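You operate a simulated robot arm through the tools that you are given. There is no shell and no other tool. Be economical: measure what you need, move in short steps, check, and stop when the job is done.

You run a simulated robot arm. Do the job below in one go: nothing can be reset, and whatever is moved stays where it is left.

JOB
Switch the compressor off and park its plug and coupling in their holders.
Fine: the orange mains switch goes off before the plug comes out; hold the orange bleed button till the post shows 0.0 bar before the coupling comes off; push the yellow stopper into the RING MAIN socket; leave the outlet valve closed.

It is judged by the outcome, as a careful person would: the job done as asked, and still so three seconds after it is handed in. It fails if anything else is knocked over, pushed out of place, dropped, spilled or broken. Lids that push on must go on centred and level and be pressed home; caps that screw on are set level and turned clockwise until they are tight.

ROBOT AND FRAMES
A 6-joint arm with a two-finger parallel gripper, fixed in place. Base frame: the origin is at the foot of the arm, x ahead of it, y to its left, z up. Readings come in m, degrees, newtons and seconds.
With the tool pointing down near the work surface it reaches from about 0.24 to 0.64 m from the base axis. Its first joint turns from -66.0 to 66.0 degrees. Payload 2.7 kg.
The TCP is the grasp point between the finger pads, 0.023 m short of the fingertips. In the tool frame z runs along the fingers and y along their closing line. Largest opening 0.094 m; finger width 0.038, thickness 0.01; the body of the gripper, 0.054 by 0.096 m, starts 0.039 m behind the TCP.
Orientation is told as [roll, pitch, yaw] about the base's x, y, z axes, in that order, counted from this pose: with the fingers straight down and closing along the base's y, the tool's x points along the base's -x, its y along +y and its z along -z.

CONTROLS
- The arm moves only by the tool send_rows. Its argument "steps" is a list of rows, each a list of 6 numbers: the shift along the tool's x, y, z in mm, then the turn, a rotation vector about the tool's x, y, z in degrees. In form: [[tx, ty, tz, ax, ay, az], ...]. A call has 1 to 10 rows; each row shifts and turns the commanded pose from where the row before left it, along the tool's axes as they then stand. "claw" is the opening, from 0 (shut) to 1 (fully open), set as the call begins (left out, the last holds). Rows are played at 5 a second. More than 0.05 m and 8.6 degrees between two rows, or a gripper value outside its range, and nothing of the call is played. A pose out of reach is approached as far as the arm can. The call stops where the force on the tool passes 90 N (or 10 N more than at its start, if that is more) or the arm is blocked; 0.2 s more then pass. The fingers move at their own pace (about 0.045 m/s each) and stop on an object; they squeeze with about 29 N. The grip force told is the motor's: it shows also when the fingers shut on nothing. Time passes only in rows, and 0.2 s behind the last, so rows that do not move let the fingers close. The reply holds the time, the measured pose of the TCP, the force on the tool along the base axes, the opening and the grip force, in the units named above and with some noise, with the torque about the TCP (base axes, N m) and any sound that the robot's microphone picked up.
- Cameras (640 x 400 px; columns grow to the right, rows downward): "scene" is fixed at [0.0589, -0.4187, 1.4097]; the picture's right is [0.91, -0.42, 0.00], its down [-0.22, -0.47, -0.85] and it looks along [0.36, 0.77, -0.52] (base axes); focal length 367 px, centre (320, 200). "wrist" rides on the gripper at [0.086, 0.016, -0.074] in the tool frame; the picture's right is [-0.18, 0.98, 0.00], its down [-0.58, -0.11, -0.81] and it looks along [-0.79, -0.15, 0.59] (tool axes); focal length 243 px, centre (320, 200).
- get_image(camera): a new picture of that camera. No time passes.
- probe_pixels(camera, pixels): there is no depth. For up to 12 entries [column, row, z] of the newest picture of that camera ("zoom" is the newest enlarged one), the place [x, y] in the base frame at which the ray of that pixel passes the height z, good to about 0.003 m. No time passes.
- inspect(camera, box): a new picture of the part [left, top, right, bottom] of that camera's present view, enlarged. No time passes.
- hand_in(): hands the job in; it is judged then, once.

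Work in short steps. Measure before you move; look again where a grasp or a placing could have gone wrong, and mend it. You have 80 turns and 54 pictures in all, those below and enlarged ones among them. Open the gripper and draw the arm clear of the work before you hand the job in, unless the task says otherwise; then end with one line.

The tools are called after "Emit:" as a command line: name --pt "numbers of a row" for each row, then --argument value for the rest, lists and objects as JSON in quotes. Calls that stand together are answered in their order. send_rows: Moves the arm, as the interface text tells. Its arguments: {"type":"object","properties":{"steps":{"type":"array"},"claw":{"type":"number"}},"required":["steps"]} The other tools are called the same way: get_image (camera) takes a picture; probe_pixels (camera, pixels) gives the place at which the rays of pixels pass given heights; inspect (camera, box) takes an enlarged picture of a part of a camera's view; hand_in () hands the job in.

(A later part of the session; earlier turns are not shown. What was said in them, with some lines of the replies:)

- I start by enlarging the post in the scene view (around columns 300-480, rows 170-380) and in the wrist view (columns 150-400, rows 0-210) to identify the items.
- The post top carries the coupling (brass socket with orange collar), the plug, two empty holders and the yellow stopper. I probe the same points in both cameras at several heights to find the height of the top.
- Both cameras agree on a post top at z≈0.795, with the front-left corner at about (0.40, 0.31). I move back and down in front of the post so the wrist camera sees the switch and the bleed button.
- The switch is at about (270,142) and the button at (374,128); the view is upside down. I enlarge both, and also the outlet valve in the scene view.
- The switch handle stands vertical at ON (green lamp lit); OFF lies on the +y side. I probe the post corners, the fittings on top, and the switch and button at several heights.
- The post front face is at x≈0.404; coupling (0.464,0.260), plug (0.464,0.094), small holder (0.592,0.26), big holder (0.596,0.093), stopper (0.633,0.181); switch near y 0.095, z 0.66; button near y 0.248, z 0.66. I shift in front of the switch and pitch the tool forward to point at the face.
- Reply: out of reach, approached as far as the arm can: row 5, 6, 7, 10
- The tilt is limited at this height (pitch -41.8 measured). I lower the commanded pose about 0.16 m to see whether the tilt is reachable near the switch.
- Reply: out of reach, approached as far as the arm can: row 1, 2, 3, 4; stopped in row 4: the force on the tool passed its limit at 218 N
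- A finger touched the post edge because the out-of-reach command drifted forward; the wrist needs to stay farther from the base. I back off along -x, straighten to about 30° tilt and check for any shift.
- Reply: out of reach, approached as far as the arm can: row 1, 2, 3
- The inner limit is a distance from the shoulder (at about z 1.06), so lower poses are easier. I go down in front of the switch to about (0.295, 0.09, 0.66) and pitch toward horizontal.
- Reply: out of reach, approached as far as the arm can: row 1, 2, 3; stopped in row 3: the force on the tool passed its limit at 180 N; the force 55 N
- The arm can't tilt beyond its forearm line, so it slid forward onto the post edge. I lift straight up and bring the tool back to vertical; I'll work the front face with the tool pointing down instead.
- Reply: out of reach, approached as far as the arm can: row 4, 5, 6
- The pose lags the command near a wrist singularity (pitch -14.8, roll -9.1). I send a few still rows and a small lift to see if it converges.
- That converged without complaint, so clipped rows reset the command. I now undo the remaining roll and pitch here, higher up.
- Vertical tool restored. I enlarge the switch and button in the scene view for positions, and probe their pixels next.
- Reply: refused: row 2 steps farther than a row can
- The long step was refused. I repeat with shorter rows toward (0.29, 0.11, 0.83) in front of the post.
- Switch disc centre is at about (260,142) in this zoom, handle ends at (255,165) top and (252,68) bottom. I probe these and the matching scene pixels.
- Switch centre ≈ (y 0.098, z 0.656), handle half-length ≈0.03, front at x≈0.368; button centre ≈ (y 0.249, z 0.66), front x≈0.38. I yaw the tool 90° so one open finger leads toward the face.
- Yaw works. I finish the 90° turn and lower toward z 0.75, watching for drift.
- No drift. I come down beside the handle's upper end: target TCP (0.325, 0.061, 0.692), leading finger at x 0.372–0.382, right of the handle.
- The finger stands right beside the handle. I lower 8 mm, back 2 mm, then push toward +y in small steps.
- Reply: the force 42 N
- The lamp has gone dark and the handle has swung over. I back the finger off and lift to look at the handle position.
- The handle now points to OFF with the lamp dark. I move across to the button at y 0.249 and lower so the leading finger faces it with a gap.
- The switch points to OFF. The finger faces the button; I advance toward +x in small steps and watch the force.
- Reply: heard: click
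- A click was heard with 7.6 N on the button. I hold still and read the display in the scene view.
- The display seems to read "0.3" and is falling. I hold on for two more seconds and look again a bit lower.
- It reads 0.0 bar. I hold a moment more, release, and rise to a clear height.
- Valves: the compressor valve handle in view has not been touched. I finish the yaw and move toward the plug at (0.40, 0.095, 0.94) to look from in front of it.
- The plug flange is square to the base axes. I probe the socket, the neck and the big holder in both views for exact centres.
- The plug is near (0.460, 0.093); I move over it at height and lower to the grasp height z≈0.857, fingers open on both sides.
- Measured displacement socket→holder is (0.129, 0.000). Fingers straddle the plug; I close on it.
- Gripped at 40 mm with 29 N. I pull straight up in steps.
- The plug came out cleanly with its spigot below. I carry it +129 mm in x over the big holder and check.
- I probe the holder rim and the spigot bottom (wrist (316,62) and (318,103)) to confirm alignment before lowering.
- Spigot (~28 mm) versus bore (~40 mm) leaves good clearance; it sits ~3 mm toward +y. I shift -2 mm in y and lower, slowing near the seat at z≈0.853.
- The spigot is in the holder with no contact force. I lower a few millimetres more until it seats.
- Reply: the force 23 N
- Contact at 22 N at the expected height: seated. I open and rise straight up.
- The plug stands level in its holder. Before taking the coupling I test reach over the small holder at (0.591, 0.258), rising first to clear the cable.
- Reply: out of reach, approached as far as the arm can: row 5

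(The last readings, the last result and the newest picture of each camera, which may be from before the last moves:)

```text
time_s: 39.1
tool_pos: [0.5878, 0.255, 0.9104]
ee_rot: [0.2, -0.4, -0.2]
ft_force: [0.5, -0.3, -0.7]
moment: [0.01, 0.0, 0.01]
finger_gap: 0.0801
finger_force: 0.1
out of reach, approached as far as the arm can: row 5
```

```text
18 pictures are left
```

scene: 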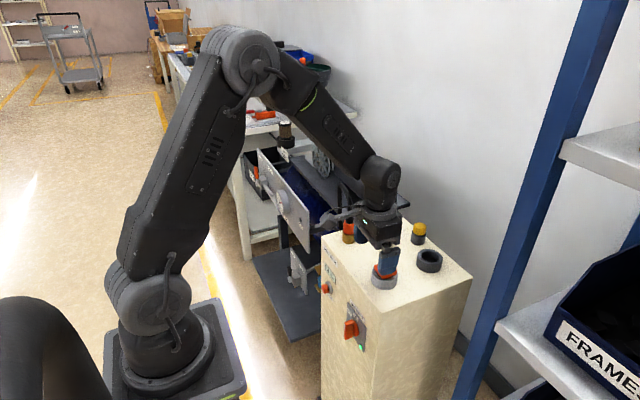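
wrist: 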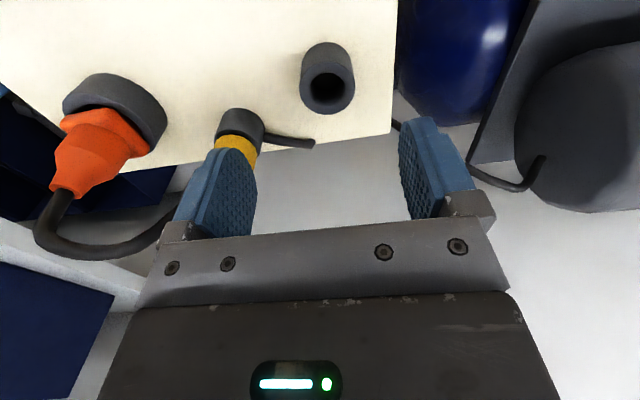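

The arm reaches there at z 0.91. I probe base-front points in the scene (coupling (349,244), holder (389,232), stopper holder (418,245)) and the holder rim in the wrist view.

Emit:
probe_pixels --camera "wrist" --pixels '[[301, 90, 0.825], [355, 85, 0.825], [326, 62, 0.825], [330, 114, 0.825], [230, 140, 0.84], [216, 118, 0.82], [264, 118, 0.82]]'

Emit:
get_image --camera "scene"

Emit:
probe_pixels --camera "scene" --pixels '[[349.2, 243.8, 0.797], [389.4, 231.8, 0.797], [418, 245.1, 0.797], [343.2, 232, 0.83], [355.5, 232, 0.83], [382.5, 221, 0.825], [396.4, 221, 0.825], [389.4, 217, 0.825], [389.4, 226, 0.825], [412, 230.5, 0.84], [425, 230.5, 0.84]]'

```text
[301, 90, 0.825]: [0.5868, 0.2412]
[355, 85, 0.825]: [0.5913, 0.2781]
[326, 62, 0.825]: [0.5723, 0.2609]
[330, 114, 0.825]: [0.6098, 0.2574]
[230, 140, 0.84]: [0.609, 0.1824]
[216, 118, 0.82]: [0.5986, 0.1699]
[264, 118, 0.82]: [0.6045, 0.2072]
```

```text
17 pictures are left
```

scene: 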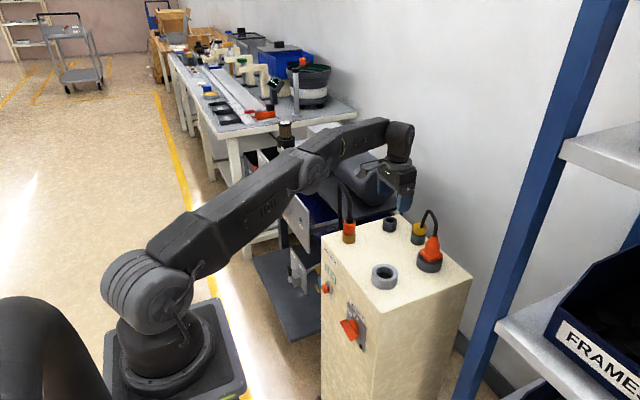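

```text
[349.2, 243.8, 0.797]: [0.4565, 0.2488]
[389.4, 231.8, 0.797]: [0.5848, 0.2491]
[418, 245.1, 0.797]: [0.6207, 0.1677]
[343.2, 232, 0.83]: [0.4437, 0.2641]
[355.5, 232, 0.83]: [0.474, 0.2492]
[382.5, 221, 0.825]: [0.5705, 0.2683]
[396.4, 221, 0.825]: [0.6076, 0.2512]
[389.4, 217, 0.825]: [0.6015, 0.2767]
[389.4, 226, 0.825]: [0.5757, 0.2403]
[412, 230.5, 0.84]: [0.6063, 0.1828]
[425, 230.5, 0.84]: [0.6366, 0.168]
```

Coupling centre ≈ (0.460, 0.257), displacement to its holder ≈ (0.130, 0.001). I back off, rise over the hose, move above the coupling and lower to z≈0.853 with a part-open gripper.

Emit:
send_rows --pt "40 0 0 0 0 0" --pt "20 0 -40 0 0 0" --pt "0 0 -45 0 0 0" --pt "0 0 -35 0 0 0" --pt "34 1 0 0 0 0" --pt "34 1 0 0 0 0" --pt "0 0 45 0 0 0" --pt "0 0 40 0 0 0" --claw 0.75

Emit:
get_image --camera "wrist"

```text
time_s: 40.9
tool_pos: [0.4602, 0.2587, 0.9414]
ee_rot: [0.1, -0.5, 0.0]
ft_force: [0.0, -0.2, -0.9]
moment: [-0.02, -0.01, 0.02]
finger_gap: 0.0705
finger_force: 0.1
```

```text
16 pictures are left
```

wrist: 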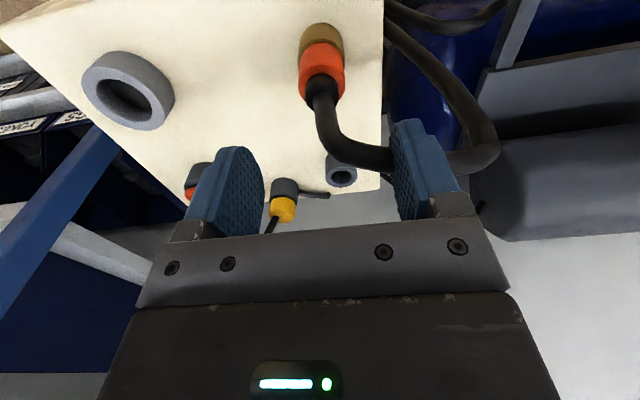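

The hose passes the finger without any force. I lower to the collar and close.

Emit:
send_rows --pt "0 0 40 0 0 0" --pt "0 -1 40 0 0 0" --pt "0 0 8 0 0 0"

Emit:
inspect --camera "scene" --box '[310, 190, 400, 270]'

```text
time_s: 41.7
tool_pos: [0.4616, 0.2553, 0.852]
ee_rot: [0.1, -0.3, -0.1]
ft_force: [0.1, -0.2, -0.6]
moment: [0.01, -0.01, -0.01]
finger_gap: 0.0703
finger_force: 0.0
```

```text
5.00 times, centred on (355, 230) of scene
```

zoom: 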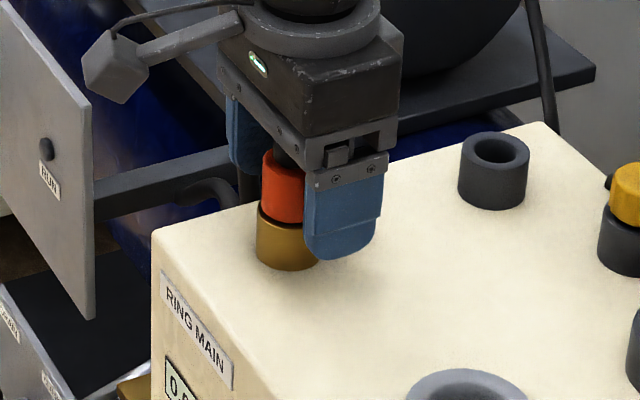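

The fingertips overlap the brass socket slightly. I raise 9 mm so that only the orange collar is held, then close.

Emit:
send_rows --pt "0 0 -9 0 0 0" --pt "0 0 0 0 0 0" --pt "0 0 0 0 0 0" --pt "0 0 0 0 0 0" --pt "0 0 0 0 0 0" --claw 0

Emit:
inspect --camera "scene" --box '[310, 190, 400, 270]'

```text
time_s: 42.9
tool_pos: [0.4614, 0.2563, 0.8632]
ee_rot: [0.2, -0.4, -0.1]
ft_force: [0.4, 9.2, 1.5]
moment: [0.33, -0.02, 0.0]
finger_gap: 0.0315
finger_force: 29.0
```

```text
5.00 times, centred on (355, 230) of scene
```

zoom: 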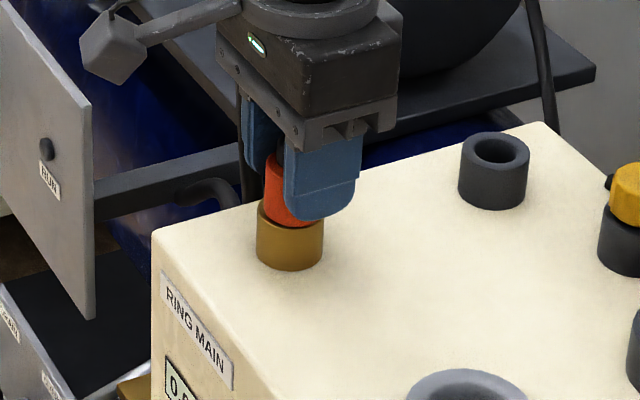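

The collar alone is held (31.5 mm). I pull straight up.

Emit:
send_rows --pt "0 0 -5 0 0 0" --pt "0 0 -8 0 0 0" --pt "0 0 -12 0 0 0" --pt "0 0 -20 0 0 0" --pt "0 0 -15 0 0 0"

Emit:
inspect --camera "scene" --box '[310, 180, 410, 270]'

```text
time_s: 44.1
tool_pos: [0.4603, 0.2554, 0.9245]
ee_rot: [-0.1, -0.3, 0.0]
ft_force: [-0.1, 0.4, -0.1]
moment: [-0.02, 0.0, -0.05]
finger_gap: 0.031
finger_force: 28.9
```

```text
4.44 times, centred on (360, 225) of scene
```

zoom: 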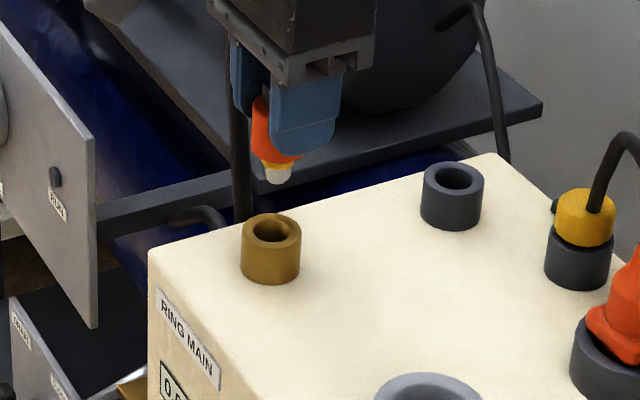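

The coupling is off with a thin spigot. I probe both rims (brass centre (271,230), holder centre (453,178)) at equal height for the displacement.

Emit:
probe_pixels --camera "zoom" --pixels '[[241, 232, 0.828], [301, 232, 0.828], [271, 213, 0.828], [271, 250, 0.828], [422, 180, 0.828], [484, 180, 0.828], [453, 160, 0.828], [453, 198, 0.828], [271, 285, 0.797], [453, 231, 0.797], [272, 230, 0.828], [453, 178, 0.828]]'

```text
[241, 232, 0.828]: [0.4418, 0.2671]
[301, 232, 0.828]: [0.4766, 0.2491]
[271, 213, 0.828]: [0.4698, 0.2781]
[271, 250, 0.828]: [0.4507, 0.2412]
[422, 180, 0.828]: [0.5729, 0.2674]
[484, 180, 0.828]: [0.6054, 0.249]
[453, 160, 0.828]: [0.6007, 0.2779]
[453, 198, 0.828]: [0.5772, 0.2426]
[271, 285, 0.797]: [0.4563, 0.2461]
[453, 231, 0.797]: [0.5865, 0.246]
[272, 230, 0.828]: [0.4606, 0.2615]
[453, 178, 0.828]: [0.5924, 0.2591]
```

Displacement is (0.130, 0.000). I carry the coupling there at height and check the pose.

Emit:
send_rows --pt "-43.5 0 0 0 0 0" --pt "-43.5 0 0 0 0 0" --pt "-43 0 0 0 0 0" --pt "0 0 15 0 0 0"

Emit:
inspect --camera "scene" --box '[350, 180, 440, 260]'

Emit:
inspect --camera "wrist" --box '[220, 40, 440, 220]'

```text
time_s: 45.1
tool_pos: [0.5903, 0.255, 0.9101]
ee_rot: [0.0, -0.3, 0.0]
ft_force: [0.2, -0.4, -1.7]
moment: [-0.01, -0.02, 0.01]
finger_gap: 0.0312
finger_force: 28.6
```

```text
5.00 times, centred on (395, 220) of scene
```

zoom: 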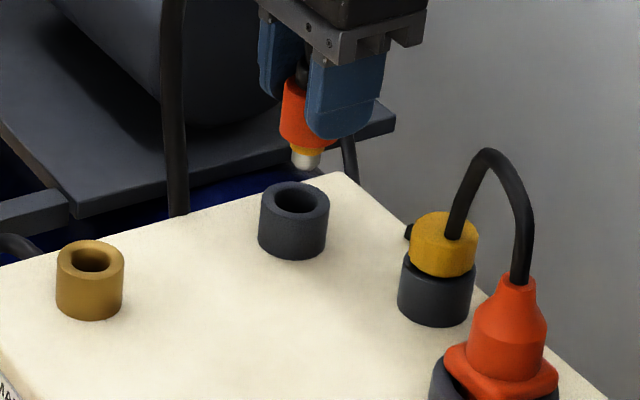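

```text
2.22 times, centred on (330, 130) of wrist
```

zoom: 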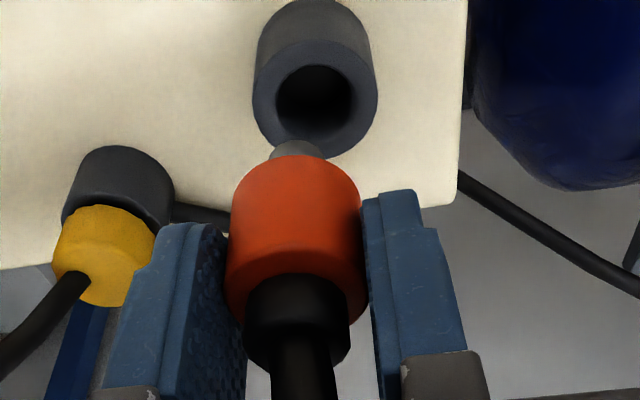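

Perspective accounts for most of the offset I see; I probe the spigot tip and the hole centre in the wrist zoom to be sure.

Emit:
probe_pixels --camera "zoom" --pixels '[[315, 99, 0.828], [276, 99, 0.828], [354, 97, 0.828], [273, 150, 0.858], [325, 150, 0.858], [298, 142, 0.858], [315, 34, 0.828], [316, 158, 0.828]]'

Emit:
probe_pixels --camera "scene" --pixels '[[392.2, 213.5, 0.86], [392.2, 213.5, 0.85], [390.2, 220, 0.828]]'

```text
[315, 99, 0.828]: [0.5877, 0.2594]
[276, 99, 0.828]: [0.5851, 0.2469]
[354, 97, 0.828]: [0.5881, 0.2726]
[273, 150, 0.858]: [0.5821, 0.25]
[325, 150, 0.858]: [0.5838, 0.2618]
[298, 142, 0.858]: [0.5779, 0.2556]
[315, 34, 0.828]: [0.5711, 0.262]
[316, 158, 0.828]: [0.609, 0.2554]
```

```text
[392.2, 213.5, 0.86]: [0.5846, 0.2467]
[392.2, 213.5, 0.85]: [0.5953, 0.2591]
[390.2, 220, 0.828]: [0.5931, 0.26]
```

The bore (~25 mm) is much wider than the spigot (12 mm). I shift +1.5 mm in y and lower, slowing at the end.

Emit:
send_rows --pt "0 1.5 15 0 0 0" --pt "0 0 15 0 0 0" --pt "0 0 10 0 0 0" --pt "0 0 3 0 0 0" --pt "0 0 2 0 0 0"

Emit:
inspect --camera "scene" --box '[350, 180, 440, 260]'

```text
time_s: 46.3
tool_pos: [0.5908, 0.2566, 0.8643]
ee_rot: [0.1, -0.4, 0.0]
ft_force: [0.0, 2.5, -0.6]
moment: [0.1, -0.01, 0.01]
finger_gap: 0.031
finger_force: 29.1
```

```text
5.00 times, centred on (395, 220) of scene
```

zoom: 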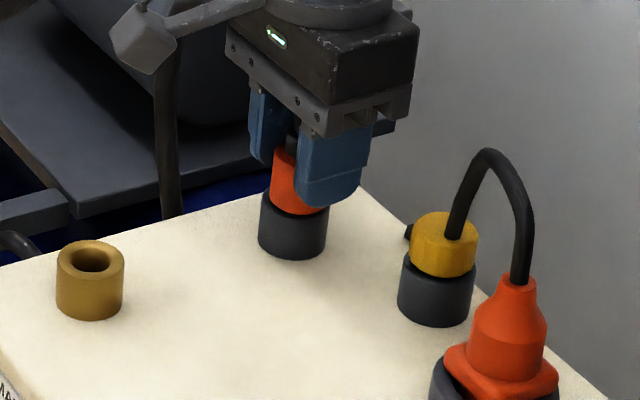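

It's in the holder with almost no force. I lower a few more millimetres until it bears.

Emit:
send_rows --pt "0 0 2 0 0 0" --pt "0 0 2 0 0 0" --pt "0 0 2 0 0 0"

```text
time_s: 47.1
tool_pos: [0.5912, 0.2567, 0.8623]
ee_rot: [0.1, -0.7, -0.1]
ft_force: [-3.3, -1.0, 18.9]
moment: [-0.36, 0.19, -0.04]
finger_gap: 0.0312
finger_force: 29.5
```

Seated with 19 N. I release with limited opening and rise.

Emit:
send_rows --pt "0 0 -2.5 0 0 0" --pt "0 0 0 0 0 0" --pt "0 0 0 0 0 0" --pt "0 0 -20 0 0 0" --pt "0 0 -35 0 0 0" --claw 0.68

Emit:
inspect --camera "scene" --box '[350, 180, 440, 260]'

Emit:
inspect --camera "wrist" --box '[120, 40, 380, 220]'

```text
time_s: 48.3
tool_pos: [0.5908, 0.2555, 0.9159]
ee_rot: [0.0, -0.4, 0.0]
ft_force: [0.5, -0.6, -0.1]
moment: [0.01, 0.02, -0.01]
finger_gap: 0.0642
finger_force: 0.0
```

```text
5.00 times, centred on (395, 220) of scene
```

zoom: 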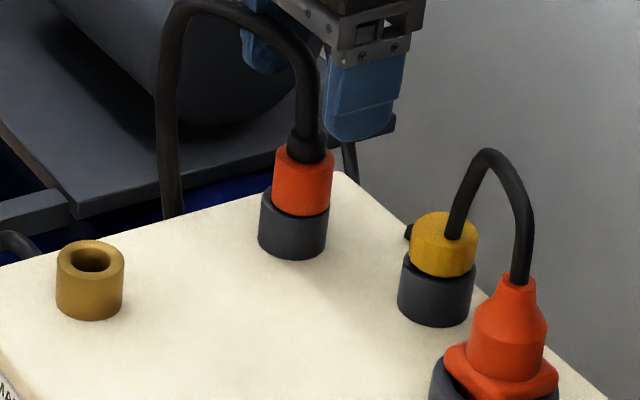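

```text
2.22 times, centred on (250, 130) of wrist
```

zoom: 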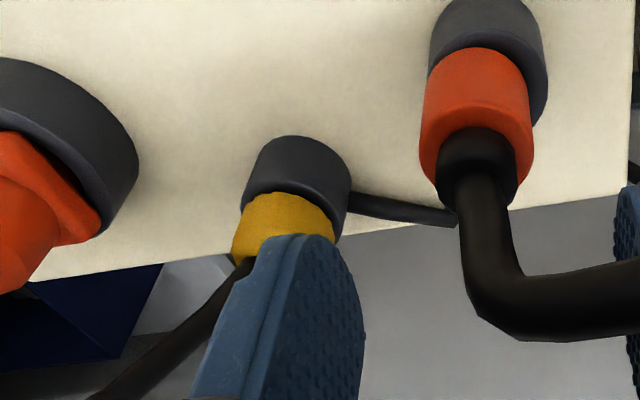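

Coupling is parked upright. Stopper centre by the same method ≈ (0.627, 0.179), cap z 0.836–0.858. I move over it and see if the arm reaches.

Emit:
send_rows --pt "0 0 -15 0 0 0" --pt "-10 -38 0 0 0 0" --pt "-13 -38 0 0 0 0" --pt "-12 0 15 0 0 0" --claw 0.7

```text
time_s: 49.3
tool_pos: [0.6176, 0.1769, 0.9166]
ee_rot: [0.1, -0.3, -0.1]
ft_force: [0.9, 0.9, 0.3]
moment: [0.0, -0.01, 0.0]
finger_gap: 0.0658
finger_force: 0.2
out of reach, approached as far as the arm can: row 4
```

The arm stops 9 mm short with a vertical tool, so I add a 5° outward tilt and finish the approach, stopping a bit above the grasp height to look.

Emit:
send_rows --pt "0 0 0 0 -5 0" --pt "-9.5 2 1 0 0 0" --pt "2.5 0 29 0 0 0" --pt "1 0 12 0 0 0"

Emit:
inspect --camera "scene" --box '[370, 190, 470, 270]'

Emit:
get_image --camera "wrist"

```text
time_s: 50.3
tool_pos: [0.6332, 0.1825, 0.8751]
ee_rot: [0.0, -5.2, -0.1]
ft_force: [0.3, 0.6, -0.3]
moment: [-0.02, -0.01, 0.01]
finger_gap: 0.0658
finger_force: 0.0
out of reach, approached as far as the arm can: row 1, 2
```

```text
5.00 times, centred on (420, 230) of scene
```

zoom: 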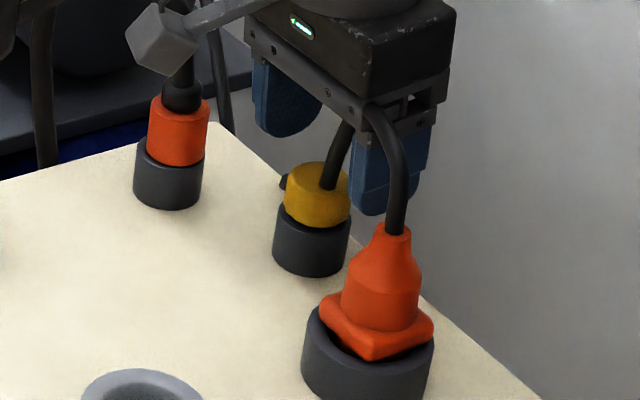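

```text
6 pictures are left
```

wrist: 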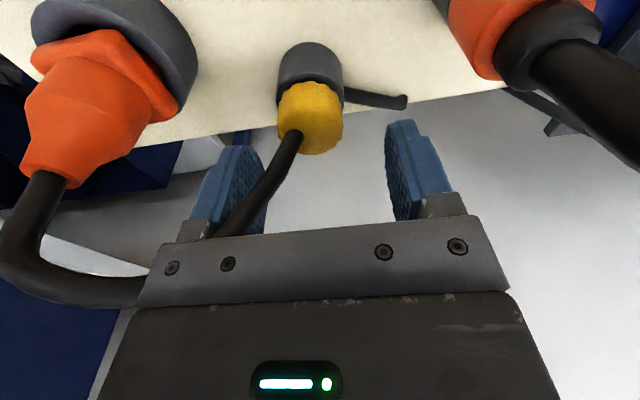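

I probe the cap in both newest pictures to refine its centre (wrist top face about (311,130), scene zoom (318,172)).

Emit:
probe_pixels --camera "wrist" --pixels '[[278, 105, 0.848], [344, 110, 0.848], [315, 155, 0.858], [311, 132, 0.858], [277, 75, 0.828], [343, 72, 0.828]]'

Emit:
probe_pixels --camera "zoom" --pixels '[[318, 175, 0.858], [286, 180, 0.855], [350, 180, 0.855], [311, 276, 0.797], [168, 209, 0.797], [273, 235, 0.82], [350, 235, 0.82], [178, 108, 0.864]]'

```text
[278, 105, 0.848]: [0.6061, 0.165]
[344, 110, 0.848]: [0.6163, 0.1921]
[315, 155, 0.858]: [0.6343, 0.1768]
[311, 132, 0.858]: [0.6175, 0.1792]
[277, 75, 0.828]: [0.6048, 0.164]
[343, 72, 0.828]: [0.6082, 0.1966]
```

```text
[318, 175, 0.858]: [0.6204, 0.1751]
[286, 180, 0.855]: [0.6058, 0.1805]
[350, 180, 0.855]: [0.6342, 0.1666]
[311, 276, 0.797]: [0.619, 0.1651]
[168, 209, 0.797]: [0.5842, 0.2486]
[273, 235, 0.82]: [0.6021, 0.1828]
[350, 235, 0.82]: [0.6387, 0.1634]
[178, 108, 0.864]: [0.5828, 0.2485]
```

Estimates agree on about (0.6255, 0.179). I shift by (-8, -3.5) mm, lower 12 mm to z≈0.863 and close.

Emit:
send_rows --pt "8 -3.5 0 0 0 0" --pt "1 0 11.5 0 0 0"

```text
time_s: 50.9
tool_pos: [0.6348, 0.1798, 0.8615]
ee_rot: [0.1, -5.3, -0.2]
ft_force: [0.0, 0.6, -0.1]
moment: [-0.01, 0.03, -0.02]
finger_gap: 0.0658
finger_force: 0.1
out of reach, approached as far as the arm can: row 1
```

The x shift was clipped. I retry it alone in smaller rows.

Emit:
send_rows --pt "3 0 0 0 0 0" --pt "3 0 0 0 0 0" --pt "3 0 0 0 0 0"

```text
time_s: 51.7
tool_pos: [0.6252, 0.181, 0.8628]
ee_rot: [0.1, -5.5, -0.1]
ft_force: [-0.2, -0.5, 0.0]
moment: [0.03, 0.02, -0.01]
finger_gap: 0.0657
finger_force: 0.0
```

The TCP is at (0.625, 0.181, 0.863) as wanted. I close on the yellow cap.

Emit:
send_rows --pt "0 -1 0 0 0 0" --pt "0 0 0 0 0 0" --pt "0 0 0 0 0 0" --pt "0 0 0 0 0 0" --pt "0 0 0 0 0 0" --claw 0

```text
time_s: 52.9
tool_pos: [0.6253, 0.1785, 0.8636]
ee_rot: [0.1, -5.3, -0.1]
ft_force: [0.0, -1.3, -0.2]
moment: [0.0, 0.02, -0.01]
finger_gap: 0.0318
finger_force: 29.2
```

Held at 31.8 mm, well centred in y. I lift straight up.

Emit:
send_rows --pt "-0.5 0 -6 0 0 0" --pt "-1 0 -12 0 0 0" --pt "-1.7 0 -20 0 0 0" --pt "-1.7 0 -20 0 0 0"

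```text
time_s: 53.9
tool_pos: [0.624, 0.1785, 0.9217]
ee_rot: [0.1, -5.4, 0.0]
ft_force: [-0.4, 0.3, 0.2]
moment: [0.0, 0.02, 0.0]
finger_gap: 0.0322
finger_force: 28.9
```

Stopper is out (31.8 mm still held). I carry it over the brass socket at about (0.460, 0.2555) and look.

Emit:
send_rows --pt "32.7 15.4 -2.9 0 0 0" --pt "32.7 15.4 -2.9 0 0 0" --pt "32.7 15.4 -2.9 0 0 0" --pt "32.7 15.4 -2.9 0 0 0" --pt "32.7 15.4 -2.9 0 0 0" --pt "1.5 0 17 0 0 0"

Emit:
inspect --camera "scene" --box '[310, 190, 390, 250]'

```text
time_s: 55.3
tool_pos: [0.4615, 0.2566, 0.9049]
ee_rot: [0.0, -5.3, -0.1]
ft_force: [0.1, -0.4, 0.0]
moment: [-0.01, 0.01, 0.02]
finger_gap: 0.0319
finger_force: 29.2
```

```text
6.67 times, centred on (350, 220) of scene
```

zoom: 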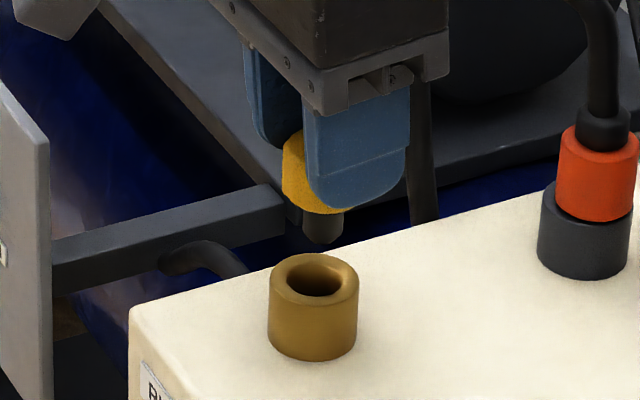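

I probe the spigot bottom and the bore centre in this zoom.

Emit:
probe_pixels --camera "zoom" --pixels '[[303, 234, 0.857], [343, 234, 0.857], [323, 234, 0.857], [323, 234, 0.86], [323, 234, 0.853], [313, 281, 0.828], [269, 284, 0.828], [358, 284, 0.828], [314, 256, 0.828], [313, 310, 0.828], [282, 180, 0.89]]'

Emit:
inspect --camera "wrist" --box '[220, 30, 440, 200]'

```text
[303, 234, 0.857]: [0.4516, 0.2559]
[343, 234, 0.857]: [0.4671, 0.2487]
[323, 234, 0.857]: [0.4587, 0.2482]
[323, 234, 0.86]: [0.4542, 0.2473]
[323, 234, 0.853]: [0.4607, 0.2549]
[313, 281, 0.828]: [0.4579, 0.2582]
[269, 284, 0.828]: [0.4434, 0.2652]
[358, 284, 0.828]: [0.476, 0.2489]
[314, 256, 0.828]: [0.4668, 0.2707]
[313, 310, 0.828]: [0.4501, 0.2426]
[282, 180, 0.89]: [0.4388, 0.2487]
```

```text
2.35 times, centred on (330, 115) of wrist
```

zoom: 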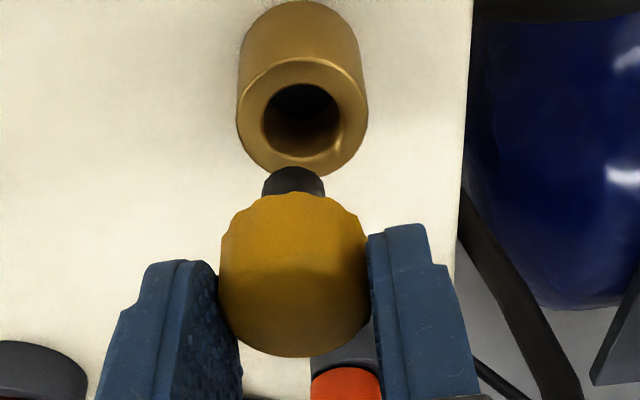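

I probe the same points in the wrist zoom (bore centre (303,117), spigot sides at columns 262 and 324).

Emit:
probe_pixels --camera "zoom" --pixels '[[303, 117, 0.828], [237, 115, 0.828], [368, 112, 0.828], [300, 58, 0.828], [305, 176, 0.828], [262, 185, 0.855], [324, 185, 0.855], [290, 167, 0.855], [302, 117, 0.828], [303, 117, 0.826]]'

```text
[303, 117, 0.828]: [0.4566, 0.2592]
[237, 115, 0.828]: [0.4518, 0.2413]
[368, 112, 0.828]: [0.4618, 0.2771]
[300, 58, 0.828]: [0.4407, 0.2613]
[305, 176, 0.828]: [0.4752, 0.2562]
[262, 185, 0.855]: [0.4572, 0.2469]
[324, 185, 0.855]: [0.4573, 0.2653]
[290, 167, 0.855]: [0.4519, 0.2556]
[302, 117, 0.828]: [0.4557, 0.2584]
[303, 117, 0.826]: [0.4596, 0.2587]
```

Both views put the spigot about 2–3 mm low in y. I shift +2 mm y and -1 mm x, and lower to just above the rim, then a few gentle steps.

Emit:
send_rows --pt "1 2 0 0 0 0" --pt "1.4 0 15 0 0 0" --pt "0.7 0 7.5 0 0 0" --pt "0.3 0 3 0 0 0" --pt "0.3 0 3 0 0 0"

```text
time_s: 56.5
tool_pos: [0.4609, 0.2588, 0.8769]
ee_rot: [0.1, -5.4, 0.0]
ft_force: [0.4, 1.8, 1.2]
moment: [0.05, 0.04, -0.02]
finger_gap: 0.0324
finger_force: 29.0
```

Little force so far (1–2 N). I continue down in 2–3 mm steps.

Emit:
send_rows --pt "0.2 0 2.5 0 0 0" --pt "0.2 0 2.5 0 0 0" --pt "0.2 0 2.5 0 0 0"

```text
time_s: 57.3
tool_pos: [0.4588, 0.2589, 0.8661]
ee_rot: [0.1, -5.5, -0.1]
ft_force: [0.8, 0.0, 1.8]
moment: [-0.05, -0.04, 0.02]
finger_gap: 0.0321
finger_force: 29.1
```

The spigot is entering freely (z 0.866). I go on and press until it bottoms.

Emit:
send_rows --pt "0.2 0 2.5 0 0 0" --pt "0.2 0 2.5 0 0 0" --pt "0.2 0 2.5 0 0 0" --pt "0.2 0 2.5 0 0 0" --pt "0.1 0 2 0 0 0"

```text
time_s: 58.5
tool_pos: [0.4614, 0.2584, 0.8577]
ee_rot: [0.2, -5.7, 0.1]
ft_force: [0.3, -4.6, 25.9]
moment: [-0.39, -0.03, -0.03]
finger_gap: 0.032
finger_force: 29.2
```

Now 26 N at z 0.858. I look at whether the cap sits on the brass rim.

Emit:
inspect --camera "scene" --box '[325, 205, 375, 250]'

```text
8.89 times, centred on (350, 228) of scene
```

zoom: 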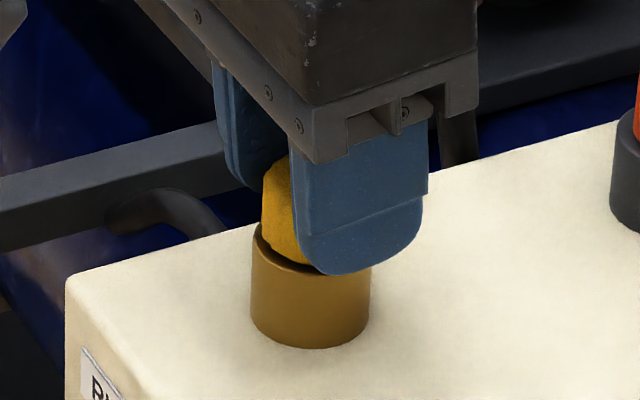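

The cap looks on the rim. I press a bit harder to make sure it is home.

Emit:
send_rows --pt "0.2 0 2 0 0 0" --pt "0.2 0 2 0 0 0" --pt "0 0 0 0 0 0"

```text
time_s: 59.3
tool_pos: [0.4614, 0.2597, 0.8568]
ee_rot: [0.4, -5.9, -0.1]
ft_force: [-8.4, -10.8, 50.5]
moment: [-0.58, 0.36, -0.01]
finger_gap: 0.0318
finger_force: 29.4
```

It stands against a hard stop at 50 N. I relieve the load, open, and rise.

Emit:
send_rows --pt "-0.3 0 -3 0 0 0" --pt "-0.2 0 -2 0 0 0" --pt "0 0 0 0 0 0" --pt "0 0 0 0 0 0" --pt "-2 0 -20 0 0 0" --pt "-2 0 -20 0 0 0" --pt "0 0 0 0 5 0" --claw 0.65

Emit:
inspect --camera "scene" --box '[325, 195, 385, 255]'

```text
time_s: 60.9
tool_pos: [0.4601, 0.2584, 0.896]
ee_rot: [0.0, -0.4, 0.0]
ft_force: [-0.6, -0.2, -0.1]
moment: [-0.06, 0.03, -0.02]
finger_gap: 0.061
finger_force: 0.0
```

```text
6.67 times, centred on (355, 225) of scene
```

zoom: 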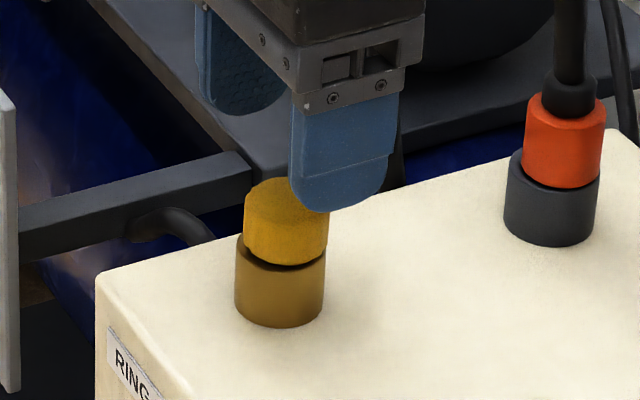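

The stopper sits in the socket. To be sure it's home and level, I close the fingers above it and press down centred on its top.

Emit:
send_rows --pt "0 0 -15 0 0 0" --pt "0 0 0 0 0 0" --pt "0 0 0 0 0 0" --pt "0 0 0 0 0 0" --pt "0 0 15 0 0 0" --pt "0 0 10 0 0 0" --pt "0 0 4 0 0 0" --pt "0 0 4 0 0 0" --claw 0

```text
time_s: 62.7
tool_pos: [0.4581, 0.2577, 0.8771]
ee_rot: [0.1, -0.5, 0.0]
ft_force: [-0.5, -0.4, 0.0]
moment: [0.01, 0.02, 0.0]
finger_gap: 0.0
finger_force: 28.2
```

Emit:
send_rows --pt "0 0 3 0 0 0" --pt "0 0 3 0 0 0" --pt "0 0 3 0 0 0" --pt "0 0 2 0 0 0"

```text
time_s: 63.7
tool_pos: [0.4607, 0.2583, 0.8734]
ee_rot: [0.3, -0.9, 0.0]
ft_force: [-21.8, -0.6, 57.6]
moment: [-0.04, 1.35, 0.03]
finger_gap: 0.0
finger_force: 29.4
```

Pressed with 58 N, no travel: home. I rise, open, and draw the arm clear.

Emit:
send_rows --pt "0 0 -8 0 0 0" --pt "0 0 -35 0 0 0" --pt "0 0 -45 0 0 0" --pt "30 0 -35 0 0 0" --pt "45 0 0 0 0 0" --pt "40 0 0 0 0 0" --pt "0 0 0 0 0 0" --claw 0

Emit:
send_rows --pt "0 0 0 0 0 0" --pt "0 0 0 0 0 0" --pt "0 0 0 0 0 0" --pt "0 0 0 0 0 0" --pt "0 0 0 0 0 0" --claw 1

Emit:
inspect --camera "scene" --box '[280, 190, 460, 350]'

```text
time_s: 65.3
tool_pos: [0.3453, 0.2572, 0.9887]
ee_rot: [0.1, -0.3, -0.1]
ft_force: [0.5, 0.0, -0.3]
moment: [0.01, -0.02, -0.04]
finger_gap: 0.0
finger_force: 29.5
```

```text
time_s: 66.5
tool_pos: [0.3454, 0.2579, 0.9876]
ee_rot: [0.1, -0.4, -0.1]
ft_force: [-0.2, 0.0, -0.4]
moment: [-0.01, -0.01, 0.04]
finger_gap: 0.0941
finger_force: 0.0
```

```text
2.50 times, centred on (370, 270) of scene
```

zoom: 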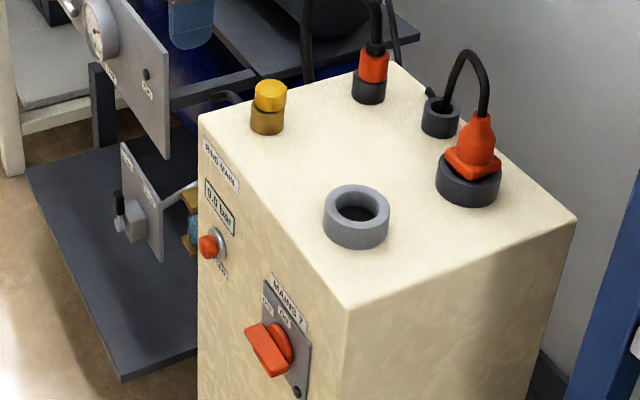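

Everything is in place; I use the last picture to check the stopper is level.

Emit:
inspect --camera "scene" --box '[330, 210, 370, 250]'

```text
10.00 times, centred on (350, 230) of scene
```

zoom: 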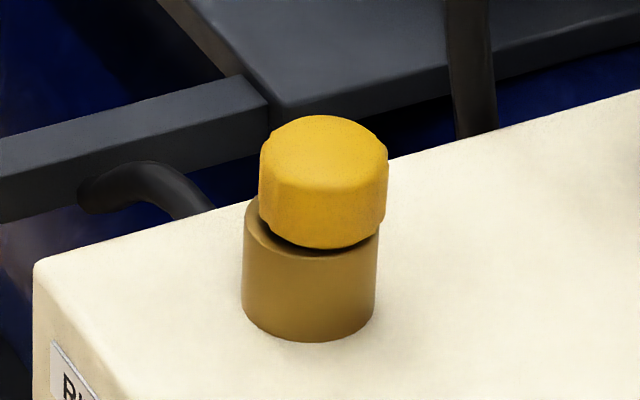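

The stopper stands upright with its cap on the brass rim. It looks about 2 mm toward the right, but it went in freely and didn't move further when pressed with 58 N. The arm is clear and the gripper is open, so I hand in.

Emit:
hand_in

```text
The job is handed in.
```

The compressor is switched off and bled to 0.0 bar. The plug and coupling are parked in their holders, and the yellow stopper is pressed into the RING MAIN socket. I didn't touch the outlet valve and never saw it clearly enough to confirm it is closed. The gripper hit the post edge twice early on (218 N and 180 N), and later pictures showed nothing out of place.
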